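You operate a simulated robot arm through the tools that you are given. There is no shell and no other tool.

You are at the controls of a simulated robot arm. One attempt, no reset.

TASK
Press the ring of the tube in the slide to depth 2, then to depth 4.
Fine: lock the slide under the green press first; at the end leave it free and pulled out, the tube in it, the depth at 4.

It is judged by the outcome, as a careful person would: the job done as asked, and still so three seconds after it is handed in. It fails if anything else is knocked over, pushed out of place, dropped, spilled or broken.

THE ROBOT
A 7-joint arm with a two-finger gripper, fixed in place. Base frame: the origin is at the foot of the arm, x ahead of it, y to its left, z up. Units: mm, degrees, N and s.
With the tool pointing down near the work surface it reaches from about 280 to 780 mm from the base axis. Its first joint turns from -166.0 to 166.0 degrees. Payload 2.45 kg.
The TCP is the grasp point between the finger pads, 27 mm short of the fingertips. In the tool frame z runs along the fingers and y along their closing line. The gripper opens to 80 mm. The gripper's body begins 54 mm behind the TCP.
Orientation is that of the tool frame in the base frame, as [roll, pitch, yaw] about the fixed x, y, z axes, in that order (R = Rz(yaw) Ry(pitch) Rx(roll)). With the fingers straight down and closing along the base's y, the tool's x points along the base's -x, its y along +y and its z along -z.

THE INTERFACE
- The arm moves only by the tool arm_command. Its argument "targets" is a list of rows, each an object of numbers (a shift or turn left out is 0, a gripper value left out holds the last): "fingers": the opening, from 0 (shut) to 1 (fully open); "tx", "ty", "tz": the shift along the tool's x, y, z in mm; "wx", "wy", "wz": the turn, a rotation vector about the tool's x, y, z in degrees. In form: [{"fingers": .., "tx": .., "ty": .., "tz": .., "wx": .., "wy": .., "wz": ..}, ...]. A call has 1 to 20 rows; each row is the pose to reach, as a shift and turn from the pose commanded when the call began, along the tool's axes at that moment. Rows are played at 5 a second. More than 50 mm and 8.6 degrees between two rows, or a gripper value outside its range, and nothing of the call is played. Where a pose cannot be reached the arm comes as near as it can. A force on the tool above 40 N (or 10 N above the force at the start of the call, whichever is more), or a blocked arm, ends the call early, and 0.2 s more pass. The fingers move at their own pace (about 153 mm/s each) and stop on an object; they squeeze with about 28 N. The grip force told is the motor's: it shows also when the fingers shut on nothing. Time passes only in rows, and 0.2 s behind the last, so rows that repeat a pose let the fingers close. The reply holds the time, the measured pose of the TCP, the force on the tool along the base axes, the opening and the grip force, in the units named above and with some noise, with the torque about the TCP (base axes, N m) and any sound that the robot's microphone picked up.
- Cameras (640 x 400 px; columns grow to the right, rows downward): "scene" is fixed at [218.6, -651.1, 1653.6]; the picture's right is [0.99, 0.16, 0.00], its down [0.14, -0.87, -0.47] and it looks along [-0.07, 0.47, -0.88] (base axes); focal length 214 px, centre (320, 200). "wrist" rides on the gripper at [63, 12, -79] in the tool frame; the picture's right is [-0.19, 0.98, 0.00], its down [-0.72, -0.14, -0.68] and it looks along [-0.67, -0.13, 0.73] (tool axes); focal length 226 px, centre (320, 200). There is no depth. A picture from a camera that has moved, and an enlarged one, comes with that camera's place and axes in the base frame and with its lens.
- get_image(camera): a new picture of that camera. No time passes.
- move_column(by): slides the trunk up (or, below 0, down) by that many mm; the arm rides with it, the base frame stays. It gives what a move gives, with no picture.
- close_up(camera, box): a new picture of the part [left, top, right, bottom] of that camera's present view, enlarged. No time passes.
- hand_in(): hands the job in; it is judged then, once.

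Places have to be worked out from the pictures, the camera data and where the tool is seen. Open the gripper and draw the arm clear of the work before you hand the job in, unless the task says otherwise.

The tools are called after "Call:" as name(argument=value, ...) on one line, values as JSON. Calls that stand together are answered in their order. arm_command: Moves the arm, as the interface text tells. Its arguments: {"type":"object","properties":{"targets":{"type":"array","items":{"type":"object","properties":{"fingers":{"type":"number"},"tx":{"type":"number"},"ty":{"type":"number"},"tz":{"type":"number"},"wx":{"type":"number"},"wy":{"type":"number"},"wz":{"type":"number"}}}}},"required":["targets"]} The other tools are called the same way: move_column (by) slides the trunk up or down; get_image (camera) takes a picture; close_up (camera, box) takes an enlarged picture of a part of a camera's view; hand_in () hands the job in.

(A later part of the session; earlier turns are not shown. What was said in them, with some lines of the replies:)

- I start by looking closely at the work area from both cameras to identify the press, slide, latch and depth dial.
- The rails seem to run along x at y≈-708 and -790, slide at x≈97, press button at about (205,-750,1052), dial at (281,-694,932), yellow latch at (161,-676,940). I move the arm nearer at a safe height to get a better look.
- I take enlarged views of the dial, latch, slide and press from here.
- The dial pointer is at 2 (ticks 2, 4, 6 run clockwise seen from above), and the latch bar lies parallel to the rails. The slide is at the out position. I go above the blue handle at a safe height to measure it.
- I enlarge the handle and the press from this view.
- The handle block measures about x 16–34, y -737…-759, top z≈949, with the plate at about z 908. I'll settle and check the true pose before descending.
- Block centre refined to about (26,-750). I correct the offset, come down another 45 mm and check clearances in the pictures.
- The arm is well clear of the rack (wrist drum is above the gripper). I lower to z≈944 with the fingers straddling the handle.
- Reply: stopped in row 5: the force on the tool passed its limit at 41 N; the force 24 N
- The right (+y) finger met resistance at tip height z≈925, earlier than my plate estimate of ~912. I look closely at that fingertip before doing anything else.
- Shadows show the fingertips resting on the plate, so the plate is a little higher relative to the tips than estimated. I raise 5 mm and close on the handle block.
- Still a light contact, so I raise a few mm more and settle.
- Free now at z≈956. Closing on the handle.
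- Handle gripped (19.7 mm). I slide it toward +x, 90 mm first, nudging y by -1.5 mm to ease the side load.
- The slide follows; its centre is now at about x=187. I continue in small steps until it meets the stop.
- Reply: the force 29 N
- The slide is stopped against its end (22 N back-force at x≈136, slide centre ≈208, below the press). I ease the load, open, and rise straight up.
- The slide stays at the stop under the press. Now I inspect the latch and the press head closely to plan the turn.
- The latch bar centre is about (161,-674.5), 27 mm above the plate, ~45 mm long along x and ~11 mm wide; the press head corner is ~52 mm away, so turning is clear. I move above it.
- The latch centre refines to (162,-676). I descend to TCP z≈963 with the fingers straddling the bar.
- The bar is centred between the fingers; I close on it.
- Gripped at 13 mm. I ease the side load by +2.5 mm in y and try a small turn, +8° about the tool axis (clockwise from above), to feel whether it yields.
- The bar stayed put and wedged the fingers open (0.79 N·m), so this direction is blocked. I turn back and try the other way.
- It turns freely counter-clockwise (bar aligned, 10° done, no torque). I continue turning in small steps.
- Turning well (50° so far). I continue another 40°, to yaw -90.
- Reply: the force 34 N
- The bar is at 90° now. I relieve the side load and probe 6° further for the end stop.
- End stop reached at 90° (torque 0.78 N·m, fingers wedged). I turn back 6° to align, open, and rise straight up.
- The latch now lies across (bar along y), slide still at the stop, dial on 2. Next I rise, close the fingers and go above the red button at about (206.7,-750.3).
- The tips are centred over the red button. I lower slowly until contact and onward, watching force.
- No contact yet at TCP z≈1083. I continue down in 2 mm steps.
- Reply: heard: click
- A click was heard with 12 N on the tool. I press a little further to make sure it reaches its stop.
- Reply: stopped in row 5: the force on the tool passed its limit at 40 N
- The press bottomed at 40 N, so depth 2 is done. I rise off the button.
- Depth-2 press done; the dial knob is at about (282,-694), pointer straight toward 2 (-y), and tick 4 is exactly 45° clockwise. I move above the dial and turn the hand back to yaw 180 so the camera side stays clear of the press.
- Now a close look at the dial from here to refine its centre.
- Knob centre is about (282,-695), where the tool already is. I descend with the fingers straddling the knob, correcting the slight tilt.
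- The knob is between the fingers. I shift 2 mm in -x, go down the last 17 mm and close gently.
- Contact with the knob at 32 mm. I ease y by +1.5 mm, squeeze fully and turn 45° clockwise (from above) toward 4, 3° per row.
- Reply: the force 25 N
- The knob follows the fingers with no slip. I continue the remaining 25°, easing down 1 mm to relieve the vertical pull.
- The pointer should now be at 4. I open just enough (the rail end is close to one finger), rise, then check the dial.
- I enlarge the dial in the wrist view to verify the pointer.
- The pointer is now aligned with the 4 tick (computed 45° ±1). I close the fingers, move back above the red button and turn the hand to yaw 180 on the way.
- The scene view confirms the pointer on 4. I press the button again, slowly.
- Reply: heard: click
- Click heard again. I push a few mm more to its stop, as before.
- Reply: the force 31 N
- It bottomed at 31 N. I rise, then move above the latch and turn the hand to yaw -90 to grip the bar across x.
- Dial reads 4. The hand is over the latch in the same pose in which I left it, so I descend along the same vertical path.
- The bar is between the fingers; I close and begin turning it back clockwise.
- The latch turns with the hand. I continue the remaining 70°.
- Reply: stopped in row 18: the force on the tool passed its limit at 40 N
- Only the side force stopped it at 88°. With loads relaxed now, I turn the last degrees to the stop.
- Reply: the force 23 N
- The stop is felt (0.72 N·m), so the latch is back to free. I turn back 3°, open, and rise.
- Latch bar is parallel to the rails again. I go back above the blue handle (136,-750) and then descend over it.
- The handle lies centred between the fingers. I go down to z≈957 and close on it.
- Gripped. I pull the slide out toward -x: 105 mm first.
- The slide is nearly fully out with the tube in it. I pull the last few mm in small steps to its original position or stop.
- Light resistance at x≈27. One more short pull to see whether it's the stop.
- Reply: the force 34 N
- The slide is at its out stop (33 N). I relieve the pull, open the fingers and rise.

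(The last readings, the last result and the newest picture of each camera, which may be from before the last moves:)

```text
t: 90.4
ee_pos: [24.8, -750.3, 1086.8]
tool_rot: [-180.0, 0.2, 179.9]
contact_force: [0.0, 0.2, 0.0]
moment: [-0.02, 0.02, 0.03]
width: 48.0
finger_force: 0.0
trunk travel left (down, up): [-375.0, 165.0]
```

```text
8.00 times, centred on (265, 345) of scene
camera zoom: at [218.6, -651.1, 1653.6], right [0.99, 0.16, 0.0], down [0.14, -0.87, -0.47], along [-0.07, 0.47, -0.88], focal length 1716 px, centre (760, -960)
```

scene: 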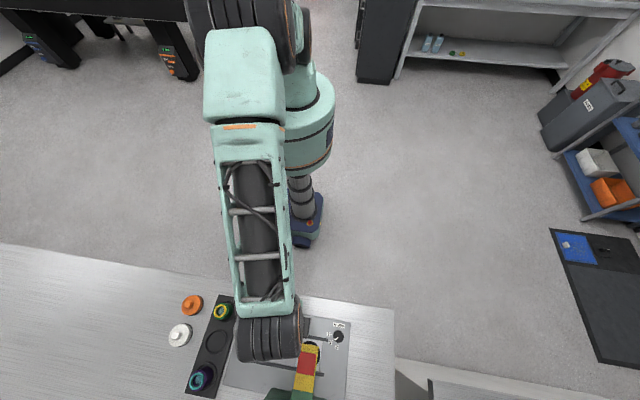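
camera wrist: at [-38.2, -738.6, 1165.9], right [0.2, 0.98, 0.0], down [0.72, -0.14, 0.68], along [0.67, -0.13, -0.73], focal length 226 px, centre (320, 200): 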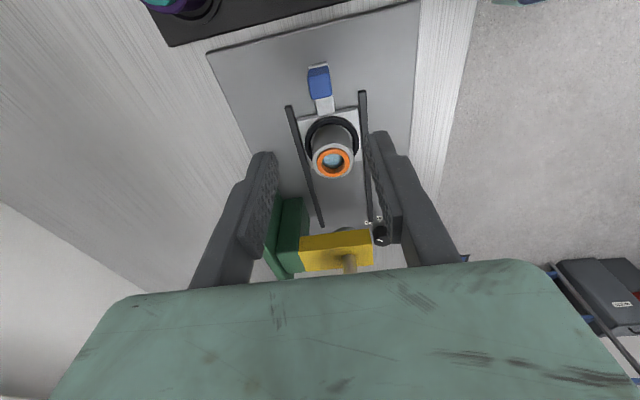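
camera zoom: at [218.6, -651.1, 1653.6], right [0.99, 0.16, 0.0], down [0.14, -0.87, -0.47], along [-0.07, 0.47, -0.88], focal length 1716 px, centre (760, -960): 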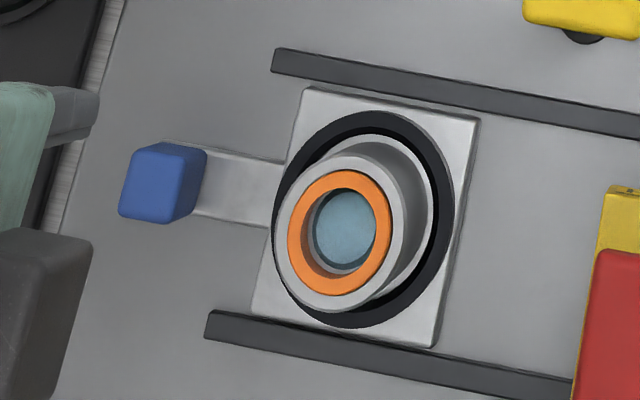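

The slide is back out with the tube in it, the ring sits deeper than at the start, the dial is on 4 and the latch is free. I raise the arm and draw it away from the work.

Call:
arm_command(targets=[{"tz": -35}, {"tz": -70}, {"tz": -105}, {"tx": -15, "ty": 35, "tz": -120}, {"tx": -30, "ty": 70, "tz": -130}, {"tx": -45, "ty": 105, "tz": -140}, {"tx": -60, "ty": 140, "tz": -150}, {"tx": -75, "ty": 175, "tz": -160}, {"tx": -90, "ty": 210, "tz": -170}, {"tx": -105, "ty": 245, "tz": -180}, {"tx": -120, "ty": 280, "tz": -190}, {"tx": -135, "ty": 315, "tz": -200}, {"tx": -150, "ty": 350, "tz": -210, "fingers": 1}, {"tx": -165, "ty": 385, "tz": -220}, {"tx": -165, "ty": 385, "tz": -220}])

Call:
get_image(camera="scene")

Call:
close_up(camera="scene", box=[220, 290, 380, 400])

Call:
close_up(camera="scene", box=[280, 310, 360, 360])

```text
t: 93.6
ee_pos: [191.5, -362.4, 1306.2]
tool_rot: [-180.0, 0.1, 179.8]
contact_force: [0.9, -0.5, 0.1]
moment: [0.01, 0.0, 0.02]
width: 80.2
finger_force: 0.1
trunk travel left (down, up): [-375.0, 165.0]
```

```text
taken
```

scene: 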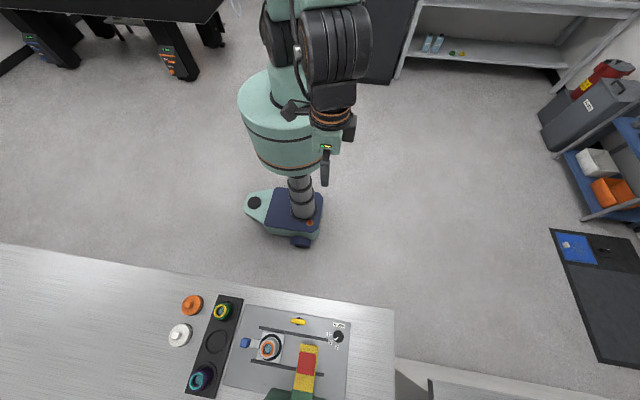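

```text
3.64 times, centred on (300, 345) of scene
camera zoom: at [218.6, -651.1, 1653.6], right [0.99, 0.16, 0.0], down [0.14, -0.87, -0.47], along [-0.07, 0.47, -0.88], focal length 780 px, centre (393, -327)
```

zoom: 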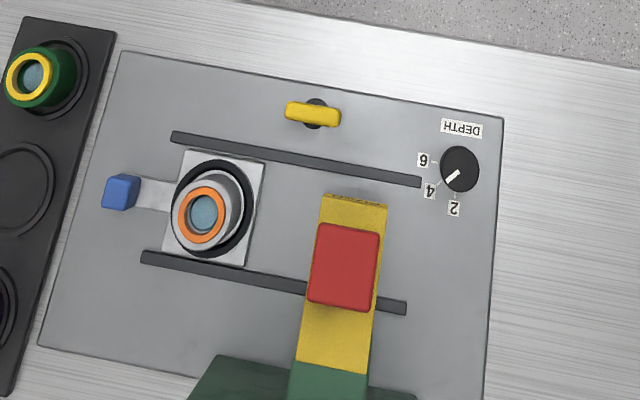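

```text
8.00 times, centred on (320, 335) of scene
camera zoom: at [218.6, -651.1, 1653.6], right [0.99, 0.16, 0.0], down [0.14, -0.87, -0.47], along [-0.07, 0.47, -0.88], focal length 1716 px, centre (320, -880)
```

zoom: 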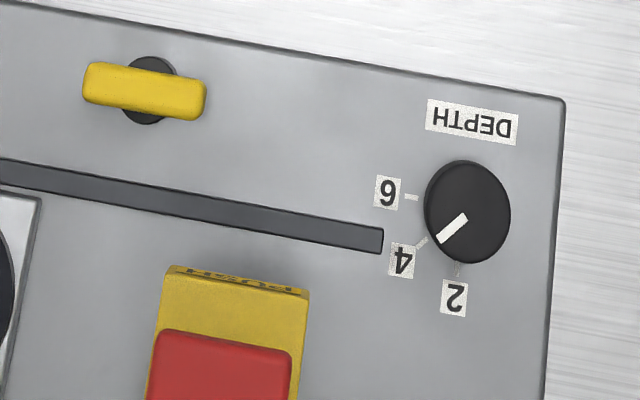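

Everything is as asked: the slide is out and free with the tube in it, the latch is open, the dial is on 4, nothing else moved, and the arm is clear with an open gripper. I hand the job in.

Call:
hand_in()

```text
The job is handed in.
```

I pressed the ring at depth 2 and then at depth 4, with the slide locked under the green press both times. I then handed the job in.

- **Presses:** each one gave a click, and I pushed on to the press's stop both times. The pictures show the ring sitting deeper than at the start, but I could not measure its exact depth.
- **Slide:** I unlocked it and pulled it out to its stop, with the tube still in it.
- **Depth dial:** it reads 4.
- **Surroundings:** in the last pictures nothing else looks moved or knocked over. The gripper is open and the arm is clear of the work.

While lowering to the blue handle, the fingertips touched down on the metal plate with about 41 N, which stopped that move. I saw no mark or shift from it.
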